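You operate a simulated robot arm through the tools that you are given. There is no shell and no other tool.

Carry out the task below with a simulated robot arm. There is one attempt and no reset: what you move stays moved.

## Task
Clip the orange terminal on the rail and lock the stop against it.
Fine: the teal knob locks the white stop; leave the other terminals where they stand.

Only the result counts: the job must be done as asked and must still hold three seconds after the hand-in. Knocking over, shifting, dropping, spilling or breaking anything else fails it.

## Robot
A 6-joint arm with a two-finger parallel gripper, fixed in place. Base frame: the origin is at the foot of the arm, x ahead of it, y to its left, z up; the work surface is at about z = 81. Units: cm, rad, N and s.
With the tool pointing down near the work surface it reaches from about 26 to 68 cm from the base axis. Its first joint turns from -1.152 to 1.152 rad. Payload 2.9 kg.
Tool frame: the origin (TCP) lies between the finger pads and is the grasp point; the fingertips stand 3 cm ahead of it; z points along the fingers, y is the line along which they close. The gripper opens to 11 cm. The fingers are 2 cm wide and 1 cm thick; the gripper's body (4.8 by 11.2 cm) begins 5.5 cm behind the TCP.
Orientation is that of the tool frame in the base frame, as a unit quaternion [w, x, y, z]. With the fingers straight down and closing along the base's y, the tool's x points along the base's -x, its y along +y and its z along -z.

## Interface
- The arm moves only by the tool move_arm. Its argument "increments" is a list of rows, each a list of 3 entries, a list of its own where there are three numbers: the shift along the base's x, y, z in cm, then the turn, a rotation vector about the base's x, y, z in rad, then the gripper command, from -1 (fully open) to 1 (shut), values between in proportion. In form: [[[x, y, z], [rx, ry, rz], gripper], ...]. A call has 1 to 20 rows; each row shifts and turns the commanded pose from where the row before left it. Rows are played at 5 a second. More than 5 cm and 0.15 rad between two rows, or a gripper value outside its range, and nothing of the call is played. Where a pose cannot be reached the arm comes as near as it can. A force on the tool above 40 N (or 10 N above the force at the start of the call, whichever is more), or a blocked arm, ends the call early, and 0.2 s more pass. The fingers move at their own pace (about 10.8 cm/s each) and stop on an object; they squeeze with about 40 N. The grip force told is the motor's: it shows also when the fingers shut on nothing. Time passes only in rows, and 0.2 s behind the last, so rows that do not move let the fingers close. The reply holds the time, the measured pose of the TCP, the force on the tool along the base axes, the opening and the grip force, in the units named above and with some noise, with the torque about the TCP (base axes, N m) and any sound that the robot's microphone picked up.
- Cameras (640 x 400 px; columns grow to the right, rows downward): "scene" is fixed at [7.42, 42.45, 139.44]; the picture's right is [-0.81, -0.59, 0.00], its down [-0.28, 0.38, -0.88] and it looks along [0.52, -0.71, -0.47] (base axes); focal length 328 px, centre (320, 200). "wrist" rides on the gripper at [7.2, 1.7, -10.3] in the tool frame; the picture's right is [-0.23, 0.97, 0.00], its down [-0.76, -0.18, -0.62] and it looks along [-0.61, -0.14, 0.78] (tool axes); focal length 222 px, centre (320, 200). There is no depth. A picture from a camera that has moved, and an enlarged one, comes with that camera's place and axes in the base frame and with its lens.
- snapshot(camera): a new picture of that camera. No time passes.
- zoom(camera, box): a new picture of the part [left, top, right, bottom] of that camera's present view, enlarged. No time passes.
- job_done(): hands the job in; it is judged then, once.

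Places have to be worked out from the pictures, the camera data and where the tool is seen. Open the gripper and draw the arm clear of the work before you hand the job in, unless the task says otherwise.

The tools are called after "Call:" as a command line: name --argument value ..., lists and objects as JSON in quotes. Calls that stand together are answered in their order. move_arm: Moves the arm, as the interface text tells. Its arguments: {"type":"object","properties":{"increments":{"type":"array","items":{"type":"array"}}},"required":["increments"]} The other tools are called the same way: snapshot (camera) takes a picture; zoom (camera, box) takes an enlarged picture of a part of a camera's view; job_done () hands the job in.

At the start:

```text
time_s: 0.0
ee_pos: [39.84, -22.73, 116.38]
ee_rot: [0.0, -0.001, 1.0, 0.0]
wrist_force: [0.6, 0.4, 0.9]
wrist_torque: [-0.04, 0.03, 0.02]
opening: 11.0
grasp_force: 0.1
```

scene: 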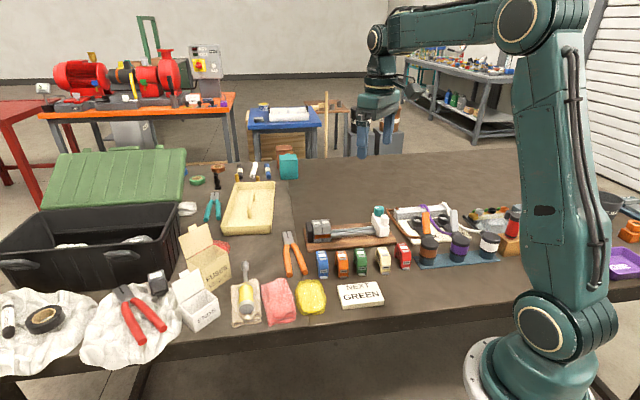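
wrist: 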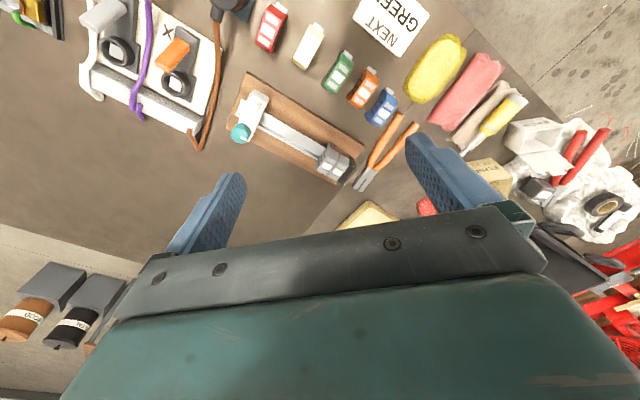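

I start by looking closer at the rail, the terminals and the stop.

Call:
zoom --camera "scene" --box '[280, 190, 440, 290]'

Call:
zoom --camera "wrist" --box '[210, 50, 420, 190]'

Call:
zoom --camera "scene" --box '[290, 200, 400, 270]'

```text
4.00 times, centred on (360, 240) of scene
camera zoom: at [7.42, 42.45, 139.44], right [-0.81, -0.59, 0.0], down [-0.28, 0.38, -0.88], along [0.52, -0.71, -0.47], focal length 1311 px, centre (160, 40)
```

zoom: 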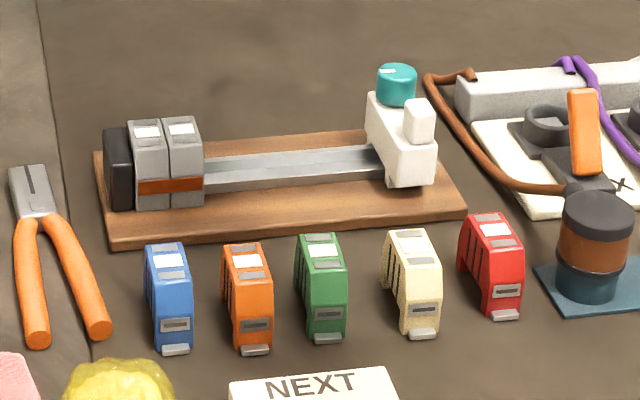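

```text
2.86 times, centred on (315, 120) of wrist
camera zoom: at [32.57, -21.18, 126.73], right [0.23, 0.97, 0.0], down [0.76, -0.18, 0.62], along [0.61, -0.14, -0.78], focal length 635 px, centre (334, 429)
```

zoom: 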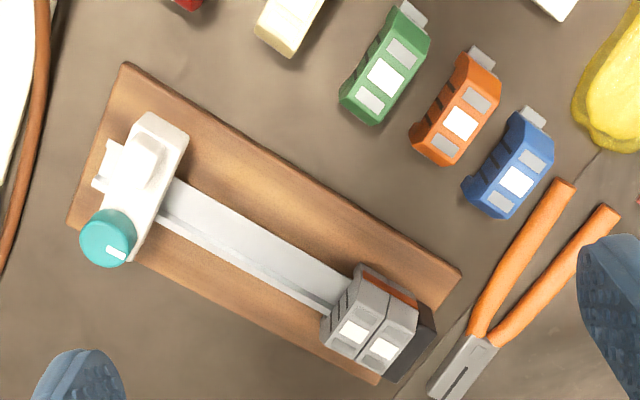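

```text
5.71 times, centred on (345, 235) of scene
camera zoom: at [7.42, 42.45, 139.44], right [-0.81, -0.59, 0.0], down [-0.28, 0.38, -0.88], along [0.52, -0.71, -0.47], focal length 1872 px, centre (177, 0)
```

zoom: 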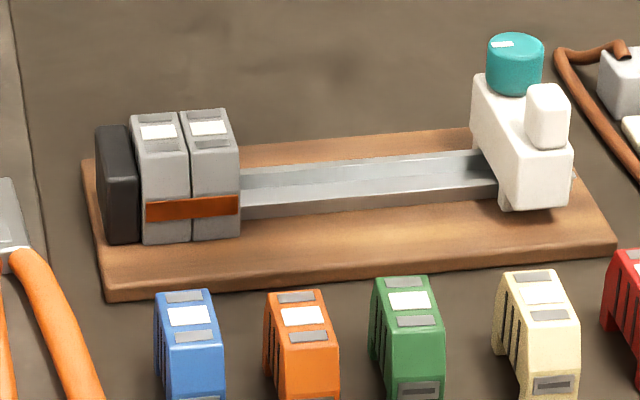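

The task says orange, so the orange block is the one to clip. A sign on the bench reads "NEXT GREEN", but it isn't part of my instructions. The rail runs at about 45° in the base frame, so I turn the tool to match it and come down over the orange terminal for a closer look.

Call:
move_arm --increments '[[[0.5, 1, -2.5], [0, 0, 0.13], -1], [[0.5, 1, -2.5], [0, 0, 0.13], -1], [[0.5, 1, -2.5], [0, 0, 0.13], -1], [[0.5, 1, -2.5], [0, 0, 0.13], -1], [[0.5, 1, -2.5], [0, 0, 0.13], -1], [[0.5, 1, -2.5], [0, 0, 0.13], -1], [[0, 0, 0], [0, 0, 0], -1]]'

Call:
snapshot --camera "wrist"

Call:
snapshot --camera "scene"

```text
time_s: 1.6
ee_pos: [42.82, -16.8, 101.41]
ee_rot: [0.0, -0.381, 0.924, 0.0]
wrist_force: [0.4, 0.2, 0.1]
wrist_torque: [0.03, -0.01, -0.01]
opening: 10.98
grasp_force: 0.1
```

```text
taken
camera wrist: at [36.49, -20.78, 111.72], right [-0.53, 0.85, 0.0], down [0.67, 0.41, 0.62], along [0.53, 0.33, -0.78], focal length 222 px, centre (320, 200)
```

wrist: 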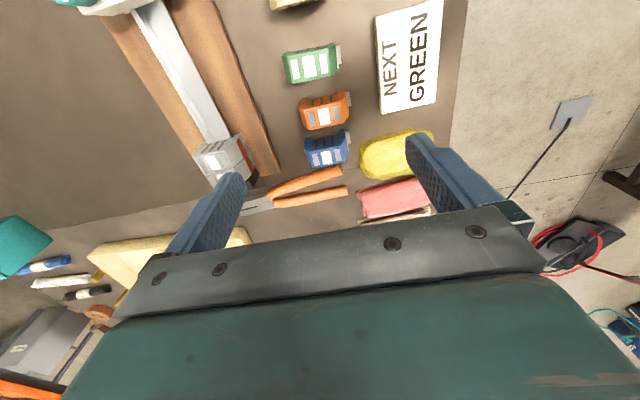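

```text
taken
```

scene: 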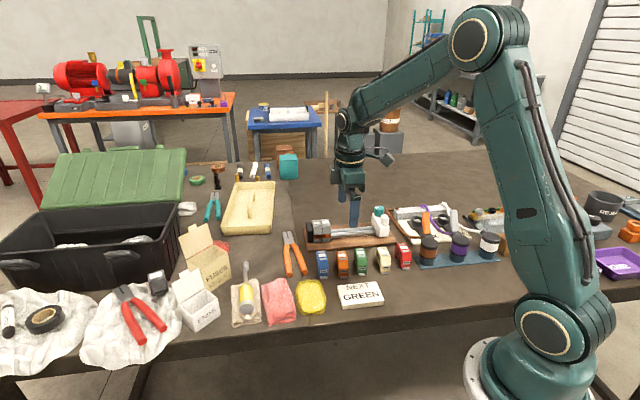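

Close-up of the terminals and the rail end from here.

Call:
zoom --camera "wrist" --box '[270, 30, 382, 180]'

Call:
zoom --camera "wrist" --box '[100, 0, 340, 200]'

Call:
zoom --camera "scene" --box '[305, 240, 385, 290]'

```text
2.67 times, centred on (326, 105) of wrist
camera zoom: at [36.49, -20.78, 111.72], right [-0.53, 0.85, 0.0], down [0.67, 0.41, 0.62], along [0.53, 0.33, -0.78], focal length 592 px, centre (304, 453)
```

zoom: 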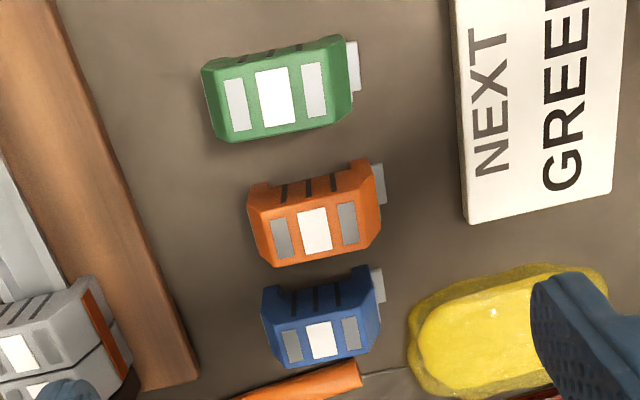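

```text
2.00 times, centred on (220, 100) of wrist
camera zoom: at [36.49, -20.78, 111.72], right [-0.53, 0.85, 0.0], down [0.67, 0.41, 0.62], along [0.53, 0.33, -0.78], focal length 444 px, centre (520, 400)
```

zoom: 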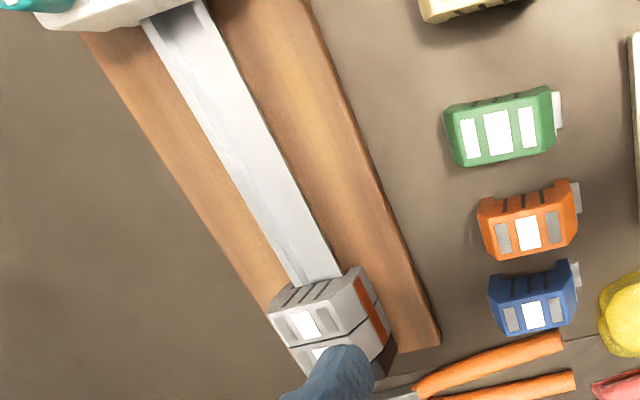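

```text
8.00 times, centred on (345, 265) of scene
camera zoom: at [7.42, 42.45, 139.44], right [-0.81, -0.59, 0.0], down [-0.28, 0.38, -0.88], along [0.52, -0.71, -0.47], focal length 2621 px, centre (120, -320)
```

zoom: 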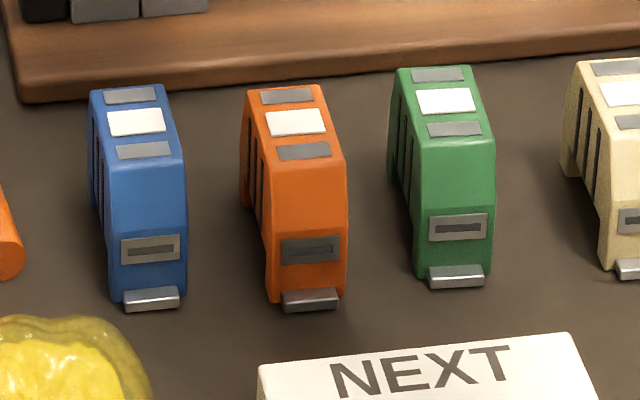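

The orange label works out at about (43.1, -16.0, 86.7). The grey labels are at about (54.6, -24.9, 88) and (56.5, -23.0, 88), and the rail is at about 45°. I come down over orange with the fingers across its length and check the alignment.

Call:
move_arm --increments '[[[0.1, 0.3, -3], [0, 0, 0.02], -0.45], [[0.1, 0.3, -3], [0, 0, 0.01], -0.45], [[0.1, 0.2, -3], [0, 0, 0], -0.45], [[0, 0, 0], [0, 0, 0], -0.45]]'

Call:
snapshot --camera "wrist"

Call:
zoom --camera "scene" --box '[305, 220, 401, 280]'

```text
time_s: 2.6
ee_pos: [43.02, -15.91, 92.43]
ee_rot: [0.001, -0.394, 0.919, -0.001]
wrist_force: [0.0, 0.9, 0.2]
wrist_torque: [0.01, -0.01, 0.0]
opening: 7.99
grasp_force: 0.1
```

```text
taken
camera wrist: at [36.88, -20.01, 102.75], right [-0.55, 0.84, 0.0], down [0.65, 0.43, 0.62], along [0.52, 0.34, -0.78], focal length 222 px, centre (320, 200)
```

wrist: 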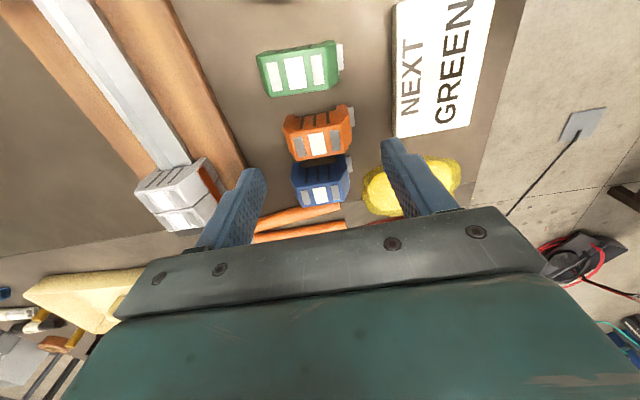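

```text
6.67 times, centred on (353, 250) of scene
camera zoom: at [7.42, 42.45, 139.44], right [-0.81, -0.59, 0.0], down [-0.28, 0.38, -0.88], along [0.52, -0.71, -0.47], focal length 2184 px, centre (100, -133)
```

zoom: 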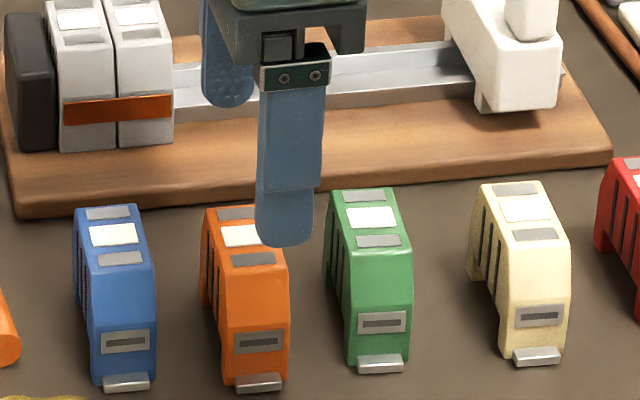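

The label now computes to about (43.0, -16.2), so the tool is nearly centred. I lower a little more and recheck before straddling it.

Call:
move_arm --increments '[[[0, -0.15, -2], [0, 0, 0], -0.45], [[0, 0, -1.5], [0, 0, 0], -0.45], [[0, 0, 0], [0, 0, 0], -0.45]]'

Call:
zoom --camera "wrist" --box '[220, 60, 460, 210]'

Call:
zoom --camera "scene" --box '[305, 220, 401, 280]'

```text
time_s: 3.4
ee_pos: [43.07, -16.26, 88.88]
ee_rot: [0.0, -0.394, 0.919, -0.001]
wrist_force: [-0.4, 0.3, 0.4]
wrist_torque: [-0.01, -0.02, -0.01]
opening: 7.95
grasp_force: 0.1
```

```text
2.67 times, centred on (340, 135) of wrist
camera zoom: at [36.9, -20.37, 99.23], right [-0.55, 0.84, 0.0], down [0.65, 0.43, 0.62], along [0.52, 0.34, -0.78], focal length 592 px, centre (267, 373)
```

zoom: 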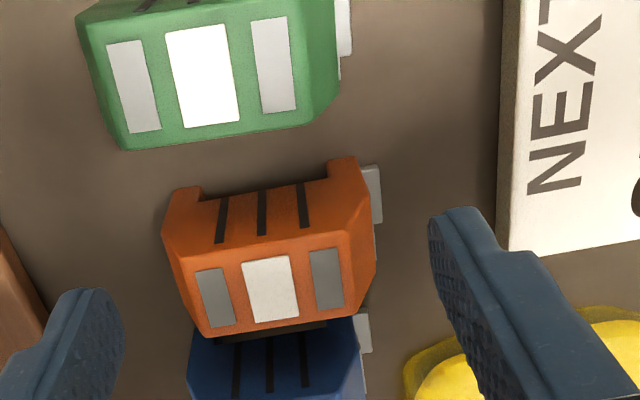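

```text
6.67 times, centred on (353, 250) of scene
camera zoom: at [7.42, 42.45, 139.44], right [-0.81, -0.59, 0.0], down [-0.28, 0.38, -0.88], along [0.52, -0.71, -0.47], focal length 2184 px, centre (100, -133)
```

zoom: 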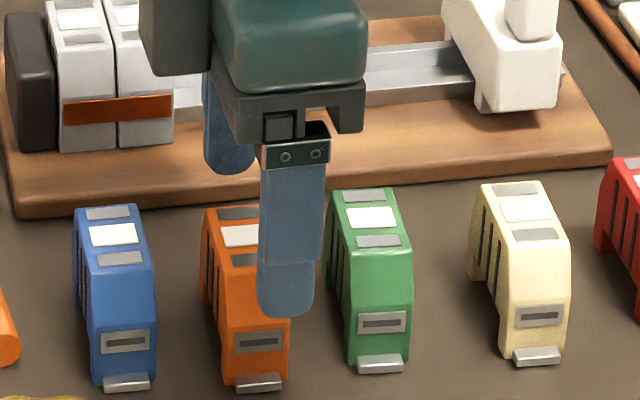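

Comparing the views puts the terminal top near z = 86 and the tool about 0.4 cm off along the rail direction. I correct that and go down so the tips sit about 1.2 cm above the bench.

Call:
move_arm --increments '[[[0.3, 0.3, 0], [0, 0, 0], -0.45], [[0, 0, -1.5], [0, 0, 0], -0.45], [[0, 0, -1.1], [0, 0, 0], -0.45], [[0, 0, -1.0], [0, 0, 0], -0.45], [[0, 0, 0], [0, 0, 0], -0.45]]'

Call:
zoom --camera "wrist" --box '[220, 90, 460, 240]'

Call:
zoom --camera "scene" --box '[305, 220, 401, 280]'

```text
time_s: 4.6
ee_pos: [43.34, -15.83, 85.37]
ee_rot: [0.0, -0.394, 0.919, 0.0]
wrist_force: [0.7, -0.3, -0.8]
wrist_torque: [0.01, -0.04, 0.01]
opening: 7.99
grasp_force: 0.0
```

```text
2.67 times, centred on (340, 165) of wrist
camera zoom: at [37.19, -20.0, 95.56], right [-0.55, 0.84, 0.0], down [0.65, 0.43, 0.62], along [0.52, 0.34, -0.78], focal length 592 px, centre (267, 293)
```

zoom: 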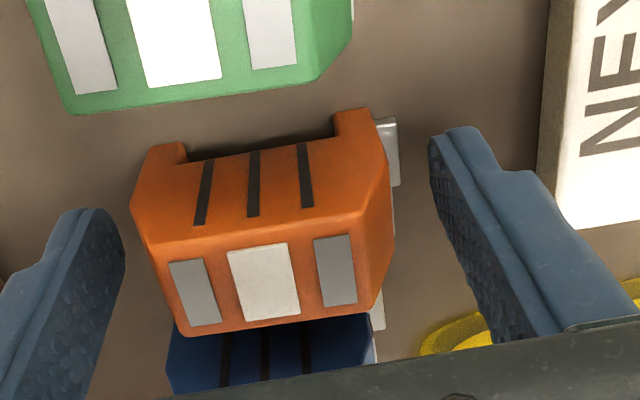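

```text
6.67 times, centred on (353, 250) of scene
camera zoom: at [7.42, 42.45, 139.44], right [-0.81, -0.59, 0.0], down [-0.28, 0.38, -0.88], along [0.52, -0.71, -0.47], focal length 2184 px, centre (100, -133)
```

zoom: 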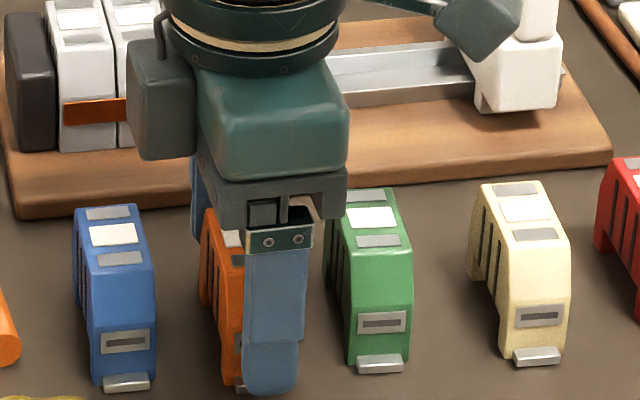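

The terminal sits between the pads, about 2–3° off the tool's yaw. I trim the yaw slightly and close.

Call:
move_arm --increments '[[[0, -0.1, 0], [0, 0, -0.03], -0.45], [[0, 0, 0], [0, 0, 0], 0.0], [[0, 0, 0], [0, 0, 0], 0.4], [[0, 0, 0], [0, 0, 0], 1], [[0, 0, 0], [0, 0, 0], 1]]'

Call:
zoom --camera "wrist" --box '[220, 90, 460, 240]'

```text
time_s: 5.8
ee_pos: [43.25, -15.9, 85.45]
ee_rot: [-0.001, -0.38, 0.925, 0.0]
wrist_force: [0.6, 0.3, -0.7]
wrist_torque: [0.01, 0.04, 0.0]
opening: 5.72
grasp_force: 40.1
```

```text
2.67 times, centred on (340, 165) of wrist
camera zoom: at [37.07, -19.91, 95.63], right [-0.52, 0.85, 0.0], down [0.67, 0.41, 0.62], along [0.53, 0.33, -0.78], focal length 592 px, centre (267, 293)
```

zoom: 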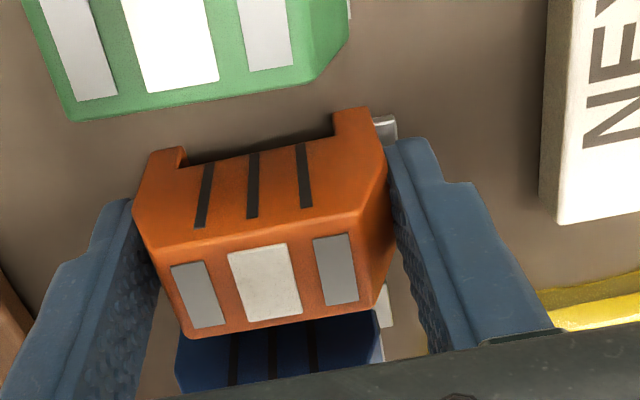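

The grip is firm at 5.72 cm opening and 40 N. I lift straight up and then carry it toward the rail, short of the grey blocks.

Call:
move_arm --increments '[[[0, 0, 1.5], [0, 0, 0], 1], [[0, 0, 3], [0, 0, 0], 1], [[0, 0, 4], [0, 0, 0], 1], [[0, 0, 4], [0, 0, 0], 1], [[2, -2.5, 0], [0, 0, 0], 1], [[2, -2.5, 0], [0, 0, 0], 1], [[2, -3, 0], [0, 0, 0], 1], [[2, -3, 0], [0, 0, 0], 1], [[0, 0, 0], [0, 0, 0], 1]]'

Call:
snapshot --camera "wrist"

Call:
zoom --camera "scene" --box '[280, 150, 440, 250]'

```text
time_s: 7.8
ee_pos: [51.36, -26.89, 97.78]
ee_rot: [0.0, -0.38, 0.925, 0.0]
wrist_force: [0.5, -0.9, -0.1]
wrist_torque: [0.0, -0.01, -0.01]
opening: 5.73
grasp_force: 39.9
```

```text
taken
camera wrist: at [45.12, -30.87, 108.08], right [-0.52, 0.85, 0.0], down [0.67, 0.41, 0.62], along [0.53, 0.33, -0.78], focal length 222 px, centre (320, 200)
```

wrist: 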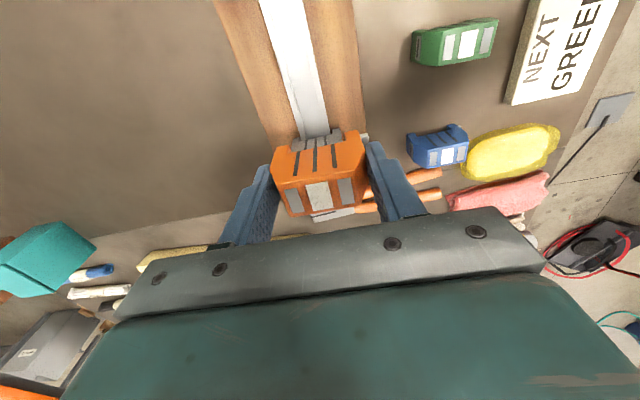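

```text
4.00 times, centred on (360, 200) of scene
camera zoom: at [7.43, 42.45, 139.44], right [-0.81, -0.59, 0.0], down [-0.28, 0.38, -0.88], along [0.52, -0.71, -0.47], focal length 1311 px, centre (160, 200)
```

zoom: 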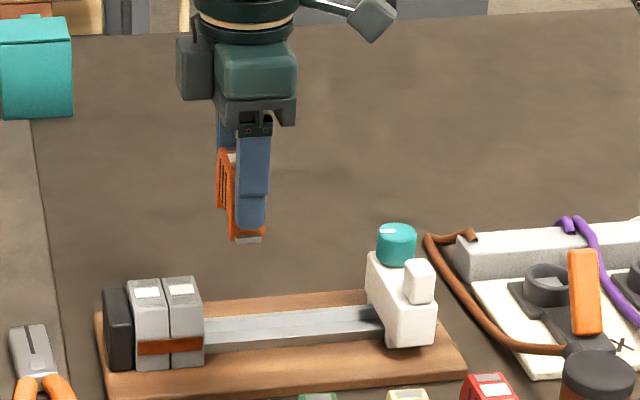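

The held terminal is level and undamaged. I put it over the rail line, about 0.7 cm short of the grey blocks, and look from both cameras.

Call:
move_arm --increments '[[[0.55, -0.05, -1.5], [0, 0, 0.01], 1], [[0.55, -0.05, -1.5], [0, 0, 0], 1], [[0, 0, -1], [0, 0, 0], 1], [[0, 0, 0], [0, 0, 0], 1]]'

Call:
zoom --camera "wrist" --box '[200, 50, 440, 250]'

Call:
zoom --camera "scene" --box '[295, 190, 391, 250]'

```text
time_s: 8.8
ee_pos: [52.52, -27.12, 93.94]
ee_rot: [0.0, -0.385, 0.923, 0.0]
wrist_force: [0.0, -0.5, -0.1]
wrist_torque: [0.02, 0.0, 0.03]
opening: 5.7
grasp_force: 40.6
```

```text
2.00 times, centred on (320, 150) of wrist
camera zoom: at [46.18, -31.18, 104.17], right [-0.53, 0.85, 0.0], down [0.66, 0.42, 0.62], along [0.53, 0.33, -0.78], focal length 444 px, centre (320, 300)
```

zoom: 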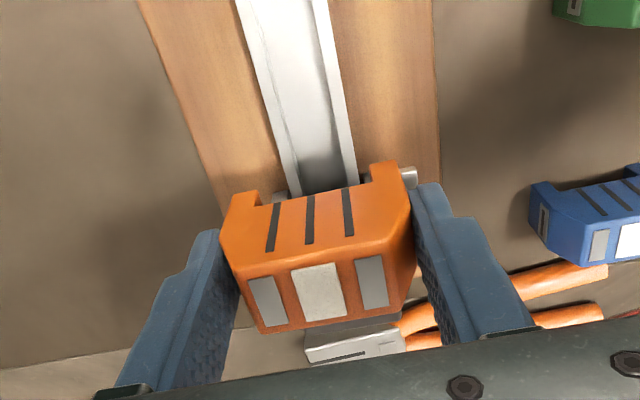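

```text
6.67 times, centred on (343, 220) of scene
camera zoom: at [7.42, 42.45, 139.44], right [-0.81, -0.59, 0.0], down [-0.28, 0.38, -0.88], along [0.52, -0.71, -0.47], focal length 2184 px, centre (167, 67)
```

zoom: 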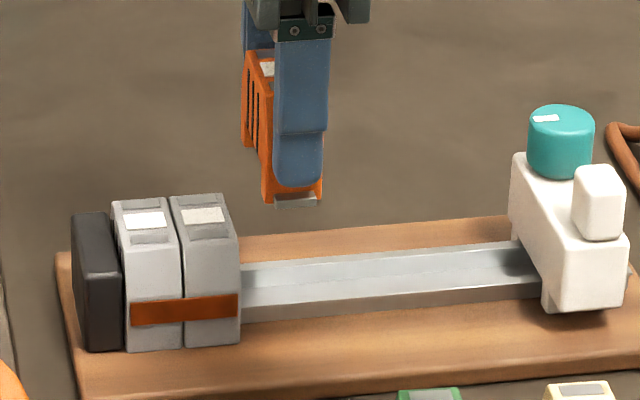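

I zoom in further to measure the rail edges against the held terminal.

Call:
zoom --camera "wrist" --box '[280, 80, 420, 210]'

Call:
zoom --camera "wrist" --box '[260, 40, 400, 150]'

```text
3.08 times, centred on (350, 145) of wrist
camera zoom: at [46.18, -31.18, 104.17], right [-0.53, 0.85, 0.0], down [0.66, 0.42, 0.62], along [0.53, 0.33, -0.78], focal length 684 px, centre (228, 369)
```

zoom: 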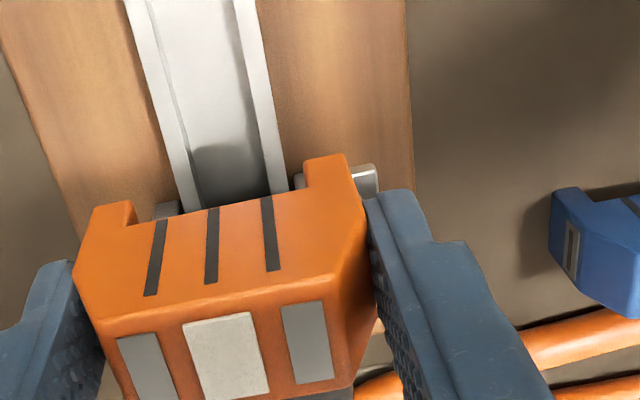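

```text
3.64 times, centred on (330, 95) of wrist
camera zoom: at [46.18, -31.18, 104.17], right [-0.53, 0.85, 0.0], down [0.66, 0.42, 0.62], along [0.53, 0.33, -0.78], focal length 808 px, centre (284, 582)
```

zoom: 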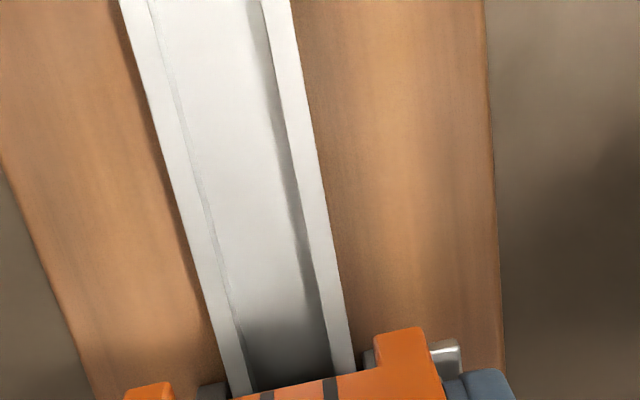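

Rail width is about 3.4 cm and the gap between the terminal's legs is about 3.75 cm. The terminal centre is about 0.23 cm off the rail centre across it, so I correct that and lower to just above the rail.

Call:
move_arm --increments '[[[0.16, -0.16, -1.5], [0, 0, 0], 1], [[0, 0, -1.5], [0, 0, 0], 1], [[0, 0, -1.3], [0, 0, 0], 1], [[0, 0, 0], [0, 0, 0], 1]]'

Call:
zoom --camera "wrist" --box '[260, 80, 400, 210]'

Call:
zoom --camera "scene" --box '[295, 190, 391, 250]'

```text
time_s: 9.8
ee_pos: [52.77, -27.25, 89.54]
ee_rot: [0.0, -0.385, 0.923, 0.0]
wrist_force: [-0.2, 0.3, -0.3]
wrist_torque: [-0.02, 0.02, 0.01]
opening: 5.72
grasp_force: 40.3
```

```text
3.08 times, centred on (330, 145) of wrist
camera zoom: at [46.43, -31.3, 99.88], right [-0.53, 0.85, 0.0], down [0.66, 0.42, 0.62], along [0.53, 0.33, -0.78], focal length 684 px, centre (289, 369)
```

zoom: 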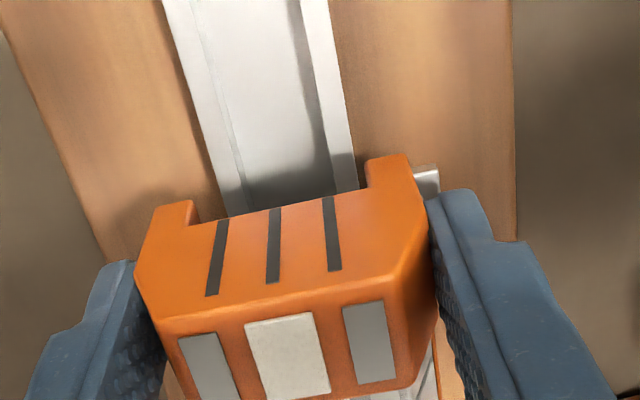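

```text
6.67 times, centred on (343, 220) of scene
camera zoom: at [7.42, 42.45, 139.44], right [-0.81, -0.59, 0.0], down [-0.28, 0.38, -0.88], along [0.52, -0.71, -0.47], focal length 2184 px, centre (167, 67)
```

zoom: 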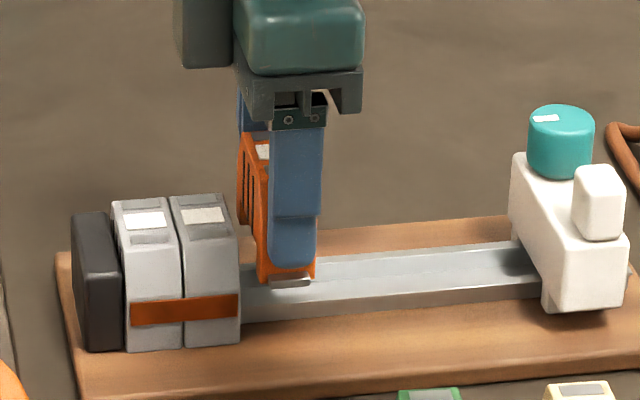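

The legs straddle the rail line to within about 0.05 cm and there is a clear gap to the grey block. I press down slowly and watch the force and sound.

Call:
move_arm --increments '[[[0, 0, -0.5], [0, 0, 0], 1], [[0, 0, -0.5], [0, 0, 0], 1], [[0, 0, -0.4], [0, 0, 0], 1], [[0, 0, -0.3], [0, 0, 0], 1], [[0, 0, 0], [0, 0, 0], 1]]'

Call:
zoom --camera "wrist" --box '[260, 80, 400, 210]'

Call:
zoom --camera "scene" --box '[295, 190, 391, 250]'

```text
time_s: 11.0
ee_pos: [52.68, -27.18, 87.81]
ee_rot: [0.0, -0.385, 0.923, 0.0]
wrist_force: [-0.9, -0.4, -0.9]
wrist_torque: [0.0, 0.01, -0.02]
opening: 5.69
grasp_force: 40.1
```

```text
3.08 times, centred on (330, 145) of wrist
camera zoom: at [46.43, -31.26, 98.1], right [-0.53, 0.85, 0.0], down [0.66, 0.42, 0.62], along [0.53, 0.33, -0.78], focal length 684 px, centre (289, 369)
```

zoom: 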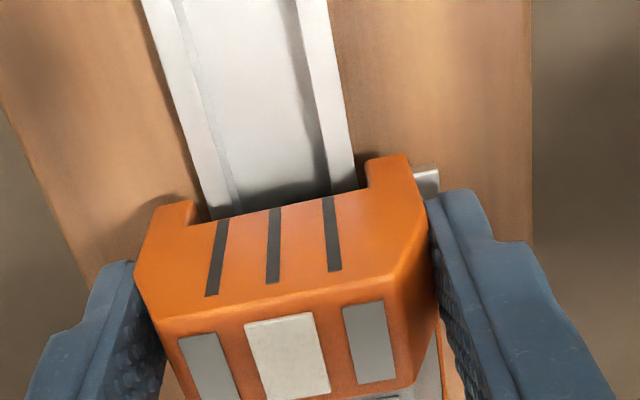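

```text
6.67 times, centred on (343, 220) of scene
camera zoom: at [7.42, 42.45, 139.44], right [-0.81, -0.59, 0.0], down [-0.28, 0.38, -0.88], along [0.52, -0.71, -0.47], focal length 2184 px, centre (167, 67)
```

zoom: 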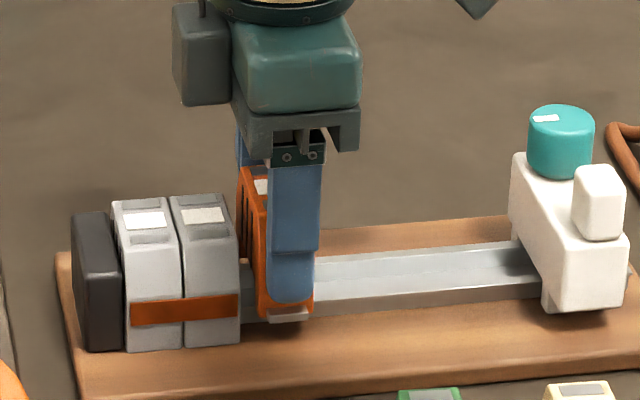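

Still no contact force and the legs remain evenly placed around the rail. I keep pressing down in small steps.

Call:
move_arm --increments '[[[0, 0, -0.25], [0, 0, 0], 1], [[0, 0, -0.25], [0, 0, 0], 1], [[0, 0, -0.2], [0, 0, 0], 1], [[0, 0, -0.2], [0, 0, 0], 1], [[0, 0, 0], [0, 0, 0], 1]]'

Call:
zoom --camera "scene" --box '[295, 190, 391, 250]'

```text
time_s: 12.2
ee_pos: [52.59, -27.22, 86.9]
ee_rot: [0.0, -0.386, 0.923, 0.001]
wrist_force: [-0.4, -0.2, -0.4]
wrist_torque: [0.01, 0.0, -0.02]
opening: 5.7
grasp_force: 40.2
```

```text
6.67 times, centred on (343, 220) of scene
camera zoom: at [7.42, 42.45, 139.44], right [-0.81, -0.59, 0.0], down [-0.28, 0.38, -0.88], along [0.52, -0.71, -0.47], focal length 2184 px, centre (167, 67)
```

zoom: 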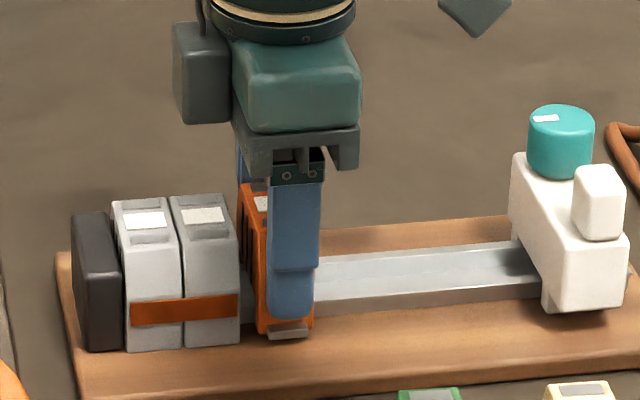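

The orange top is still about 0.6 cm above the grey tops. I continue pressing.

Call:
move_arm --increments '[[[0, 0, -0.2], [0, 0, 0], 1], [[0, 0, -0.15], [0, 0, 0], 1], [[0, 0, -0.15], [0, 0, 0], 1], [[0, 0, 0], [0, 0, 0], 1]]'

Call:
zoom --camera "scene" --box '[295, 190, 391, 250]'

```text
time_s: 13.2
ee_pos: [52.73, -27.3, 86.44]
ee_rot: [0.0, -0.385, 0.923, 0.0]
wrist_force: [-4.9, 4.5, 16.6]
wrist_torque: [0.26, 0.33, -0.02]
opening: 5.71
grasp_force: 39.6
```

```text
6.67 times, centred on (343, 220) of scene
camera zoom: at [7.38, 42.47, 139.43], right [-0.81, -0.59, 0.0], down [-0.28, 0.38, -0.88], along [0.52, -0.71, -0.47], focal length 2184 px, centre (167, 67)
```

zoom: 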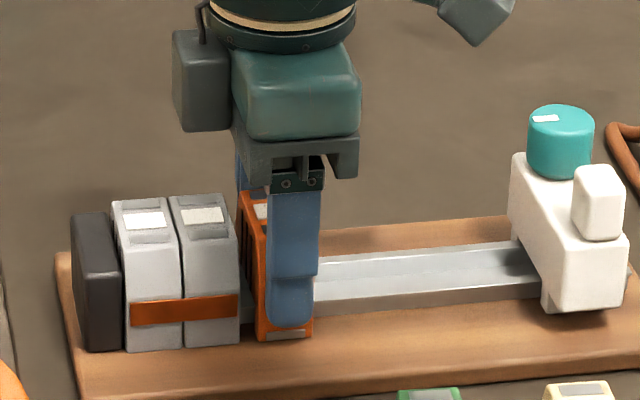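

Contact shows 16.6 N upward and a side force from the spring foot riding over the rail lip. I press further to snap it in.

Call:
move_arm --increments '[[[0, 0, -0.1], [0, 0, 0], 1], [[0, 0, -0.1], [0, 0, 0], 1], [[0, 0, -0.1], [0, 0, 0], 1], [[0, 0, -0.1], [0, 0, 0], 1], [[0, 0, 0], [0, 0, 0], 1]]'

Call:
zoom --camera "scene" --box '[295, 190, 391, 250]'

```text
time_s: 14.0
ee_pos: [52.68, -27.32, 86.54]
ee_rot: [0.0, -0.386, 0.923, 0.0]
wrist_force: [-3.3, 1.4, 5.5]
wrist_torque: [-0.02, 0.08, 0.0]
opening: 5.73
grasp_force: 39.9
stopped in row 3: the force on the tool passed its limit at 42 N (the readings are from after the stop); the commanded pose is now the measured one
```

```text
6.67 times, centred on (343, 220) of scene
camera zoom: at [7.41, 42.46, 139.44], right [-0.81, -0.59, 0.0], down [-0.28, 0.38, -0.88], along [0.52, -0.71, -0.47], focal length 2184 px, centre (167, 67)
```

zoom: 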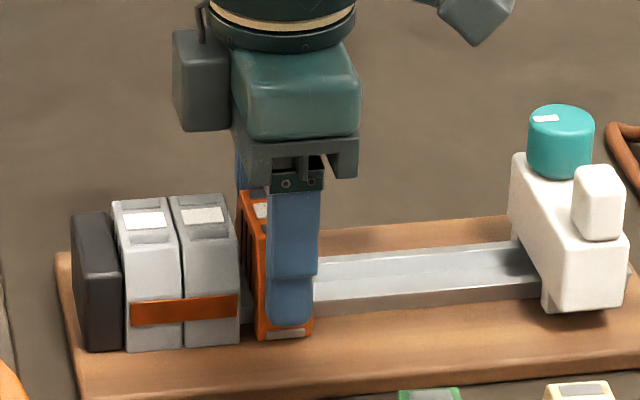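

The force limit was reached at 42 N with no snap heard. I look closely at the seat and the foot before pressing again.

Call:
zoom --camera "scene" --box '[310, 210, 358, 246]'

Call:
zoom --camera "wrist" --box '[260, 80, 400, 210]'

Call:
zoom --camera "scene" --box '[328, 215, 348, 245]'

```text
11.11 times, centred on (334, 228) of scene
camera zoom: at [7.41, 42.46, 139.44], right [-0.81, -0.59, 0.0], down [-0.28, 0.38, -0.88], along [0.52, -0.71, -0.47], focal length 3641 px, centre (164, -111)
```

zoom: 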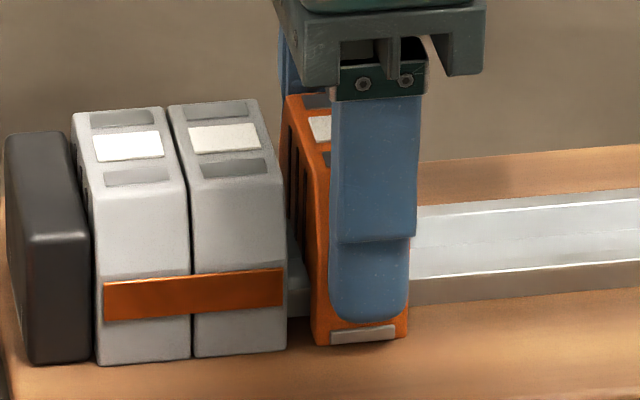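

```text
3.08 times, centred on (330, 145) of wrist
camera zoom: at [46.43, -31.28, 96.8], right [-0.53, 0.85, 0.0], down [0.66, 0.42, 0.62], along [0.53, 0.33, -0.78], focal length 684 px, centre (289, 369)
```

zoom: 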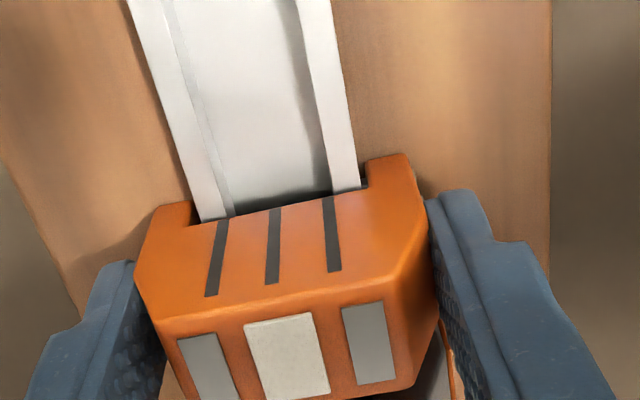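

```text
13.33 times, centred on (338, 230) of scene
camera zoom: at [7.41, 42.46, 139.44], right [-0.81, -0.59, 0.0], down [-0.28, 0.38, -0.88], along [0.52, -0.71, -0.47], focal length 4369 px, centre (80, -200)
```

zoom: 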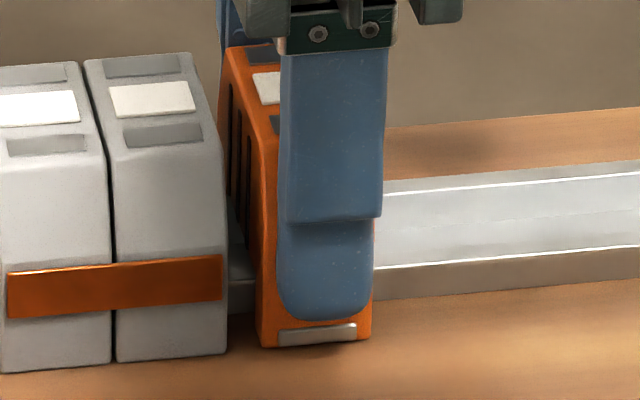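

The silver foot, which stuck out before, is now flush. Tops and bottoms line up with the grey blocks, so it looks seated. I confirm with a very small upward tug.

Call:
move_arm --increments '[[[0, 0, 0.1], [0, 0, 0], 1], [[0, 0, 0.1], [0, 0, 0], 1], [[0, 0, 0], [0, 0, 0], 1]]'

```text
time_s: 14.8
ee_pos: [52.77, -27.27, 86.65]
ee_rot: [0.001, -0.385, 0.923, 0.0]
wrist_force: [-1.7, 1.1, -4.1]
wrist_torque: [0.01, 0.04, -0.01]
opening: 5.72
grasp_force: 40.2
```

The tug gives −4 N over 0.2 cm, so it is held by the clip. I go back to neutral and slide it along the rail toward the grey blocks.

Call:
move_arm --increments '[[[0, 0, -0.08], [0, 0, 0], 1], [[0.14, 0.14, 0], [0, 0, 0], 1], [[0.14, 0.14, 0], [0, 0, 0], 1], [[0, 0, 0], [0, 0, 0], 1]]'

Call:
zoom --camera "scene" --box '[310, 210, 358, 246]'

```text
time_s: 15.8
ee_pos: [53.11, -27.06, 86.56]
ee_rot: [0.002, -0.385, 0.923, -0.001]
wrist_force: [0.5, -0.9, 0.2]
wrist_torque: [-0.07, -0.06, -0.02]
opening: 5.72
grasp_force: 40.0
```

```text
11.11 times, centred on (334, 228) of scene
camera zoom: at [7.42, 42.45, 139.44], right [-0.81, -0.59, 0.0], down [-0.28, 0.38, -0.88], along [0.52, -0.71, -0.47], focal length 3641 px, centre (164, -111)
```

zoom: 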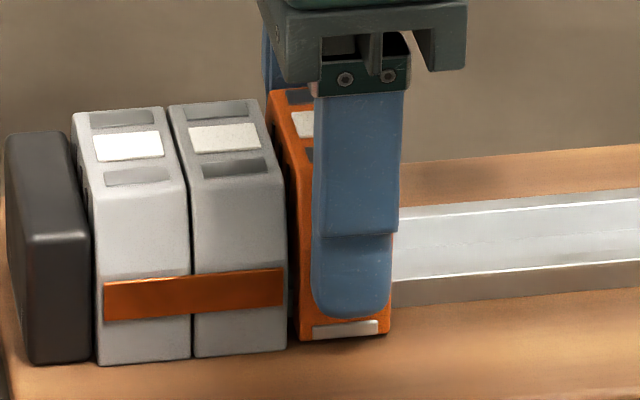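

It slides freely and the remaining gap is about 0.25 cm. I close it in small steps, watching the force.

Call:
move_arm --increments '[[[0.07, 0.07, 0], [0, 0, 0], 1], [[0.07, 0.07, 0], [0, 0, 0], 1], [[0, 0, 0], [0, 0, 0], 1]]'

Call:
zoom --camera "scene" --box '[310, 210, 358, 246]'

```text
time_s: 16.6
ee_pos: [53.23, -26.76, 86.58]
ee_rot: [0.0, -0.384, 0.923, -0.001]
wrist_force: [0.1, -2.1, -0.7]
wrist_torque: [-0.05, 0.0, -0.05]
opening: 5.72
grasp_force: 40.7
```

```text
11.11 times, centred on (334, 228) of scene
camera zoom: at [7.42, 42.45, 139.44], right [-0.81, -0.59, 0.0], down [-0.28, 0.38, -0.88], along [0.52, -0.71, -0.47], focal length 3641 px, centre (164, -111)
```

zoom: 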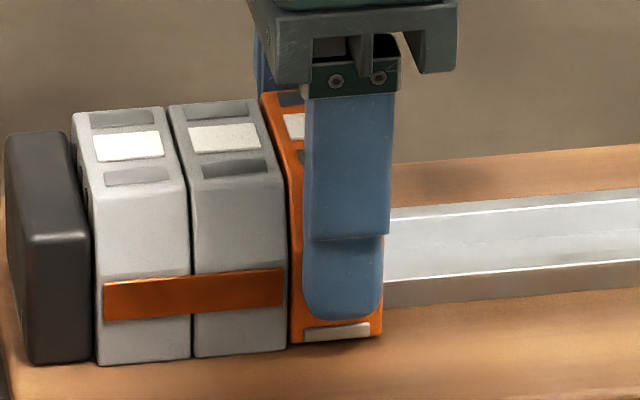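

Only a hairline gap is left. I make two smaller nudges to bring it into contact.

Call:
move_arm --increments '[[[0.035, 0.035, 0], [0, 0, 0], 1], [[0.035, 0.035, 0], [0, 0, 0], 1], [[0, 0, 0], [0, 0, 0], 1]]'

Call:
zoom --camera "scene" --box '[310, 210, 358, 246]'

```text
time_s: 17.4
ee_pos: [53.29, -26.87, 86.66]
ee_rot: [0.001, -0.385, 0.923, -0.001]
wrist_force: [-3.4, -4.8, 1.7]
wrist_torque: [-0.13, 0.04, -0.18]
opening: 5.72
grasp_force: 39.6
```

```text
11.11 times, centred on (334, 228) of scene
camera zoom: at [7.41, 42.44, 139.44], right [-0.81, -0.59, 0.0], down [-0.28, 0.38, -0.88], along [0.52, -0.71, -0.47], focal length 3641 px, centre (164, -111)
```

zoom: 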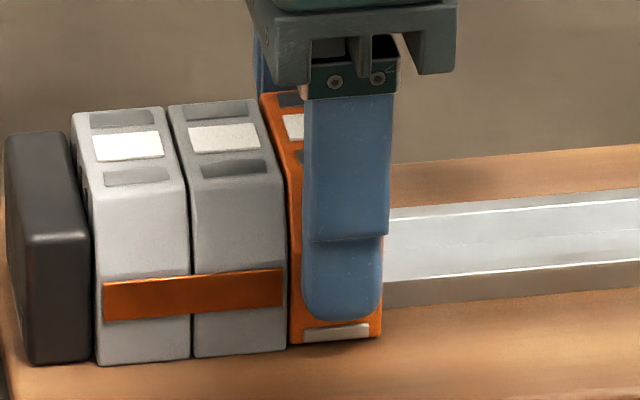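

A reaction of about 6 N along the rail shows the orange terminal is touching the grey one. I release, lift clear and check that it stays.

Call:
move_arm --increments '[[[0, 0, 0], [0, 0, 0], 0.0], [[0, 0, 0], [0, 0, 0], -0.3], [[0, 0, 0], [0, 0, 0], -0.3], [[0, 0, 2], [0, 0, 0], -0.3], [[0, 0, 4], [0, 0, 0], -0.3], [[0, 0, 4], [0, 0, 0], -0.3], [[-3, -3, 0], [0, 0, 0], -0.3], [[-3, -3, 0], [0, 0, 0], -0.3], [[-2, -2, 0], [0, 0, 0], -0.3], [[0, 0, 0], [0, 0, 0], -0.3]]'

Call:
snapshot --camera "wrist"

Call:
zoom --camera "scene" --box '[280, 170, 440, 270]'

Call:
zoom --camera "scene" --box '[310, 210, 358, 246]'

```text
time_s: 19.6
ee_pos: [44.98, -34.67, 96.55]
ee_rot: [0.001, -0.385, 0.923, -0.001]
wrist_force: [-0.3, -0.9, 0.2]
wrist_torque: [0.01, 0.02, 0.01]
opening: 7.16
grasp_force: 0.0
```

```text
taken
camera wrist: at [38.7, -38.69, 106.84], right [-0.53, 0.85, 0.0], down [0.66, 0.42, 0.62], along [0.53, 0.33, -0.78], focal length 222 px, centre (320, 200)
```

wrist: 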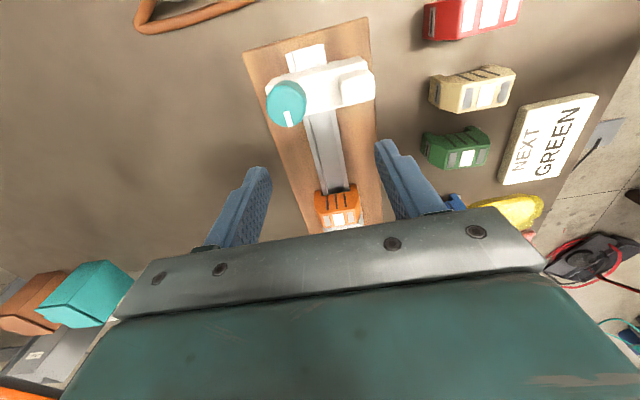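

```text
4.00 times, centred on (360, 220) of scene
camera zoom: at [7.42, 42.45, 139.44], right [-0.81, -0.59, 0.0], down [-0.28, 0.38, -0.88], along [0.52, -0.71, -0.47], focal length 1311 px, centre (160, 120)
```

zoom: 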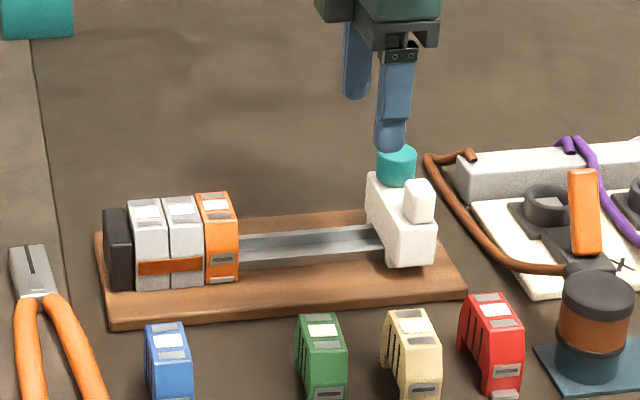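

```text
11.11 times, centred on (334, 228) of scene
camera zoom: at [7.42, 42.45, 139.44], right [-0.81, -0.59, 0.0], down [-0.28, 0.38, -0.88], along [0.52, -0.71, -0.47], focal length 3641 px, centre (164, -111)
```

zoom: 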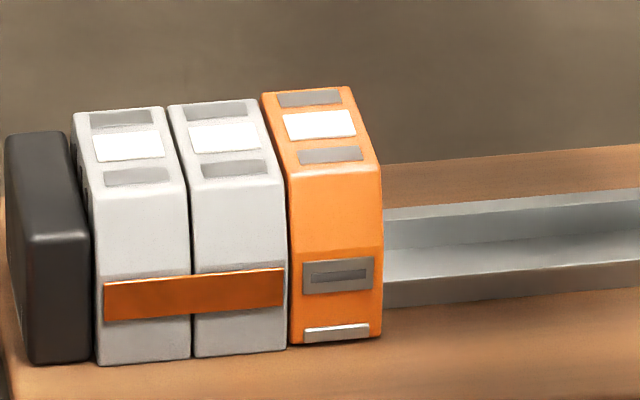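

The orange terminal sits level and tight against the grey ones. Next I study the white stop and its teal knob.

Call:
zoom --camera "wrist" --box '[230, 10, 410, 150]'

Call:
zoom --camera "scene" --box '[360, 195, 408, 245]'

```text
2.86 times, centred on (320, 80) of wrist
camera zoom: at [38.7, -38.69, 106.84], right [-0.53, 0.85, 0.0], down [0.66, 0.42, 0.62], along [0.53, 0.33, -0.78], focal length 635 px, centre (320, 543)
```

zoom: 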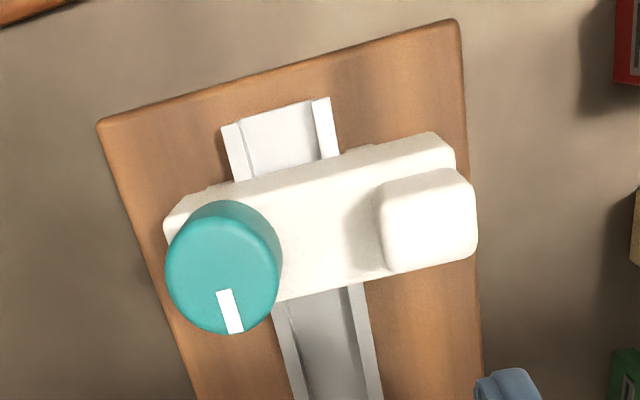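

```text
8.00 times, centred on (384, 220) of scene
camera zoom: at [7.42, 42.45, 139.44], right [-0.81, -0.59, 0.0], down [-0.28, 0.38, -0.88], along [0.52, -0.71, -0.47], focal length 2621 px, centre (-192, 40)
```

zoom: 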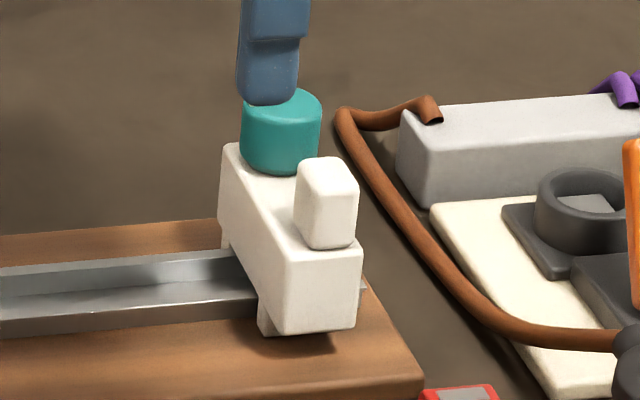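

The handle block is about 2.2 cm square at about (40.4, -34.7) with its top at z ≈ 90.5. The knob is at about (44.1, -38.4), top about 90.1, with its mark pointing along the rail. I move over the handle, narrow the fingers and check.

Call:
move_arm --increments '[[[-1.6, 0, 0], [0, 0, 0], 0.15], [[-1.5, 0, -0.5], [0, 0, 0], 0.15], [[-1.5, 0, -0.5], [0, 0, 0], 0.15], [[0, 0, 0], [0, 0, 0], 0.15]]'

Call:
zoom --camera "wrist" --box '[220, 80, 420, 220]'

Call:
zoom --camera "scene" --box '[360, 175, 424, 245]'

```text
time_s: 20.6
ee_pos: [40.52, -34.74, 95.46]
ee_rot: [0.001, -0.385, 0.923, -0.001]
wrist_force: [0.1, 0.7, 1.1]
wrist_torque: [-0.02, 0.0, -0.03]
opening: 4.69
grasp_force: 0.0
```

```text
2.86 times, centred on (320, 150) of wrist
camera zoom: at [34.21, -38.79, 105.75], right [-0.53, 0.85, 0.0], down [0.66, 0.42, 0.62], along [0.53, 0.33, -0.78], focal length 635 px, centre (320, 343)
```

zoom: 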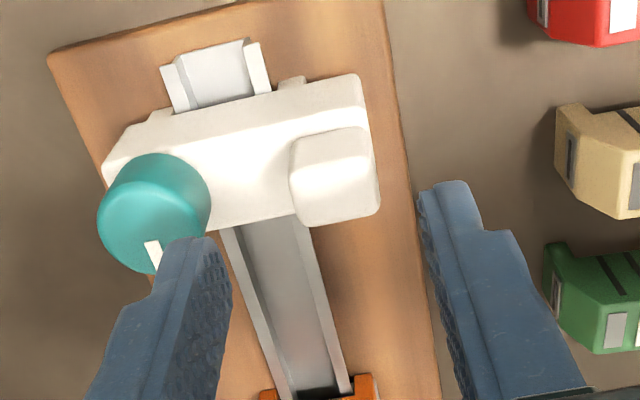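

```text
5.71 times, centred on (392, 210) of scene
camera zoom: at [7.42, 42.45, 139.44], right [-0.81, -0.59, 0.0], down [-0.28, 0.38, -0.88], along [0.52, -0.71, -0.47], focal length 1872 px, centre (-91, 143)
```

zoom: 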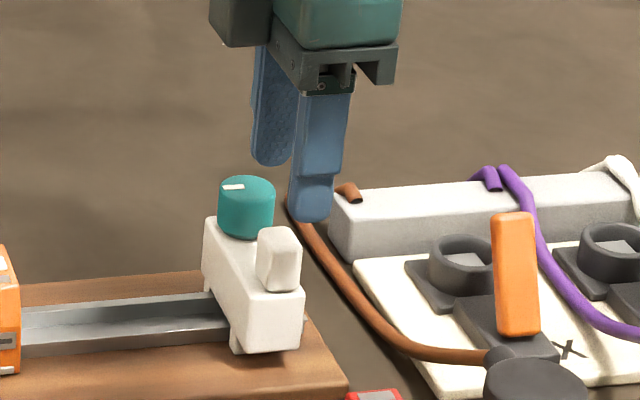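

Ray triangulation puts the handle top at z ≈ 89.6, almost under the tool. I trim by about 0.3 cm in y, set the opening to about 4.2 cm and go down beside the handle, keeping clear of the knob.

Call:
move_arm --increments '[[[0, 0.28, -1.5], [0, 0, 0], 0.24], [[0, 0, -1.5], [0, 0, 0], 0.24], [[0, 0, 0], [0, 0, 0], 0.24]]'

Call:
zoom --camera "wrist" --box '[220, 100, 420, 240]'

Call:
zoom --camera "scene" --box '[360, 175, 424, 245]'

```text
time_s: 21.4
ee_pos: [40.54, -34.57, 92.5]
ee_rot: [0.002, -0.386, 0.923, -0.001]
wrist_force: [-0.1, 0.1, 0.4]
wrist_torque: [0.01, 0.01, 0.0]
opening: 4.16
grasp_force: 0.1
```

```text
2.86 times, centred on (320, 170) of wrist
camera zoom: at [34.24, -38.47, 102.75], right [-0.53, 0.85, 0.0], down [0.66, 0.42, 0.62], along [0.53, 0.33, -0.78], focal length 635 px, centre (320, 286)
```

zoom: 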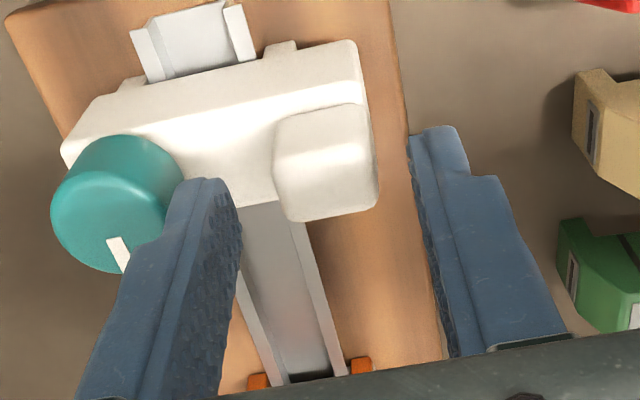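

```text
5.71 times, centred on (392, 210) of scene
camera zoom: at [7.42, 42.45, 139.44], right [-0.81, -0.59, 0.0], down [-0.28, 0.38, -0.88], along [0.52, -0.71, -0.47], focal length 1872 px, centre (-91, 143)
```

zoom: 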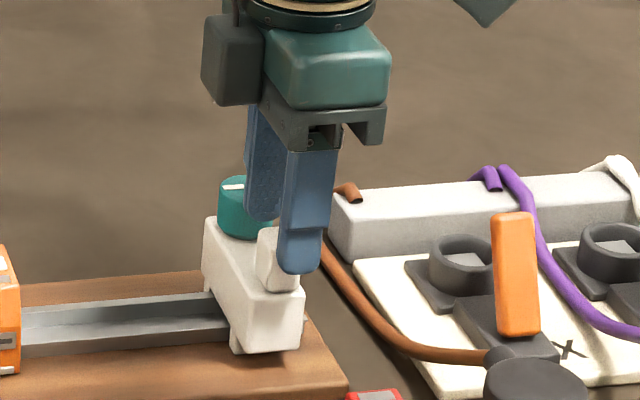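

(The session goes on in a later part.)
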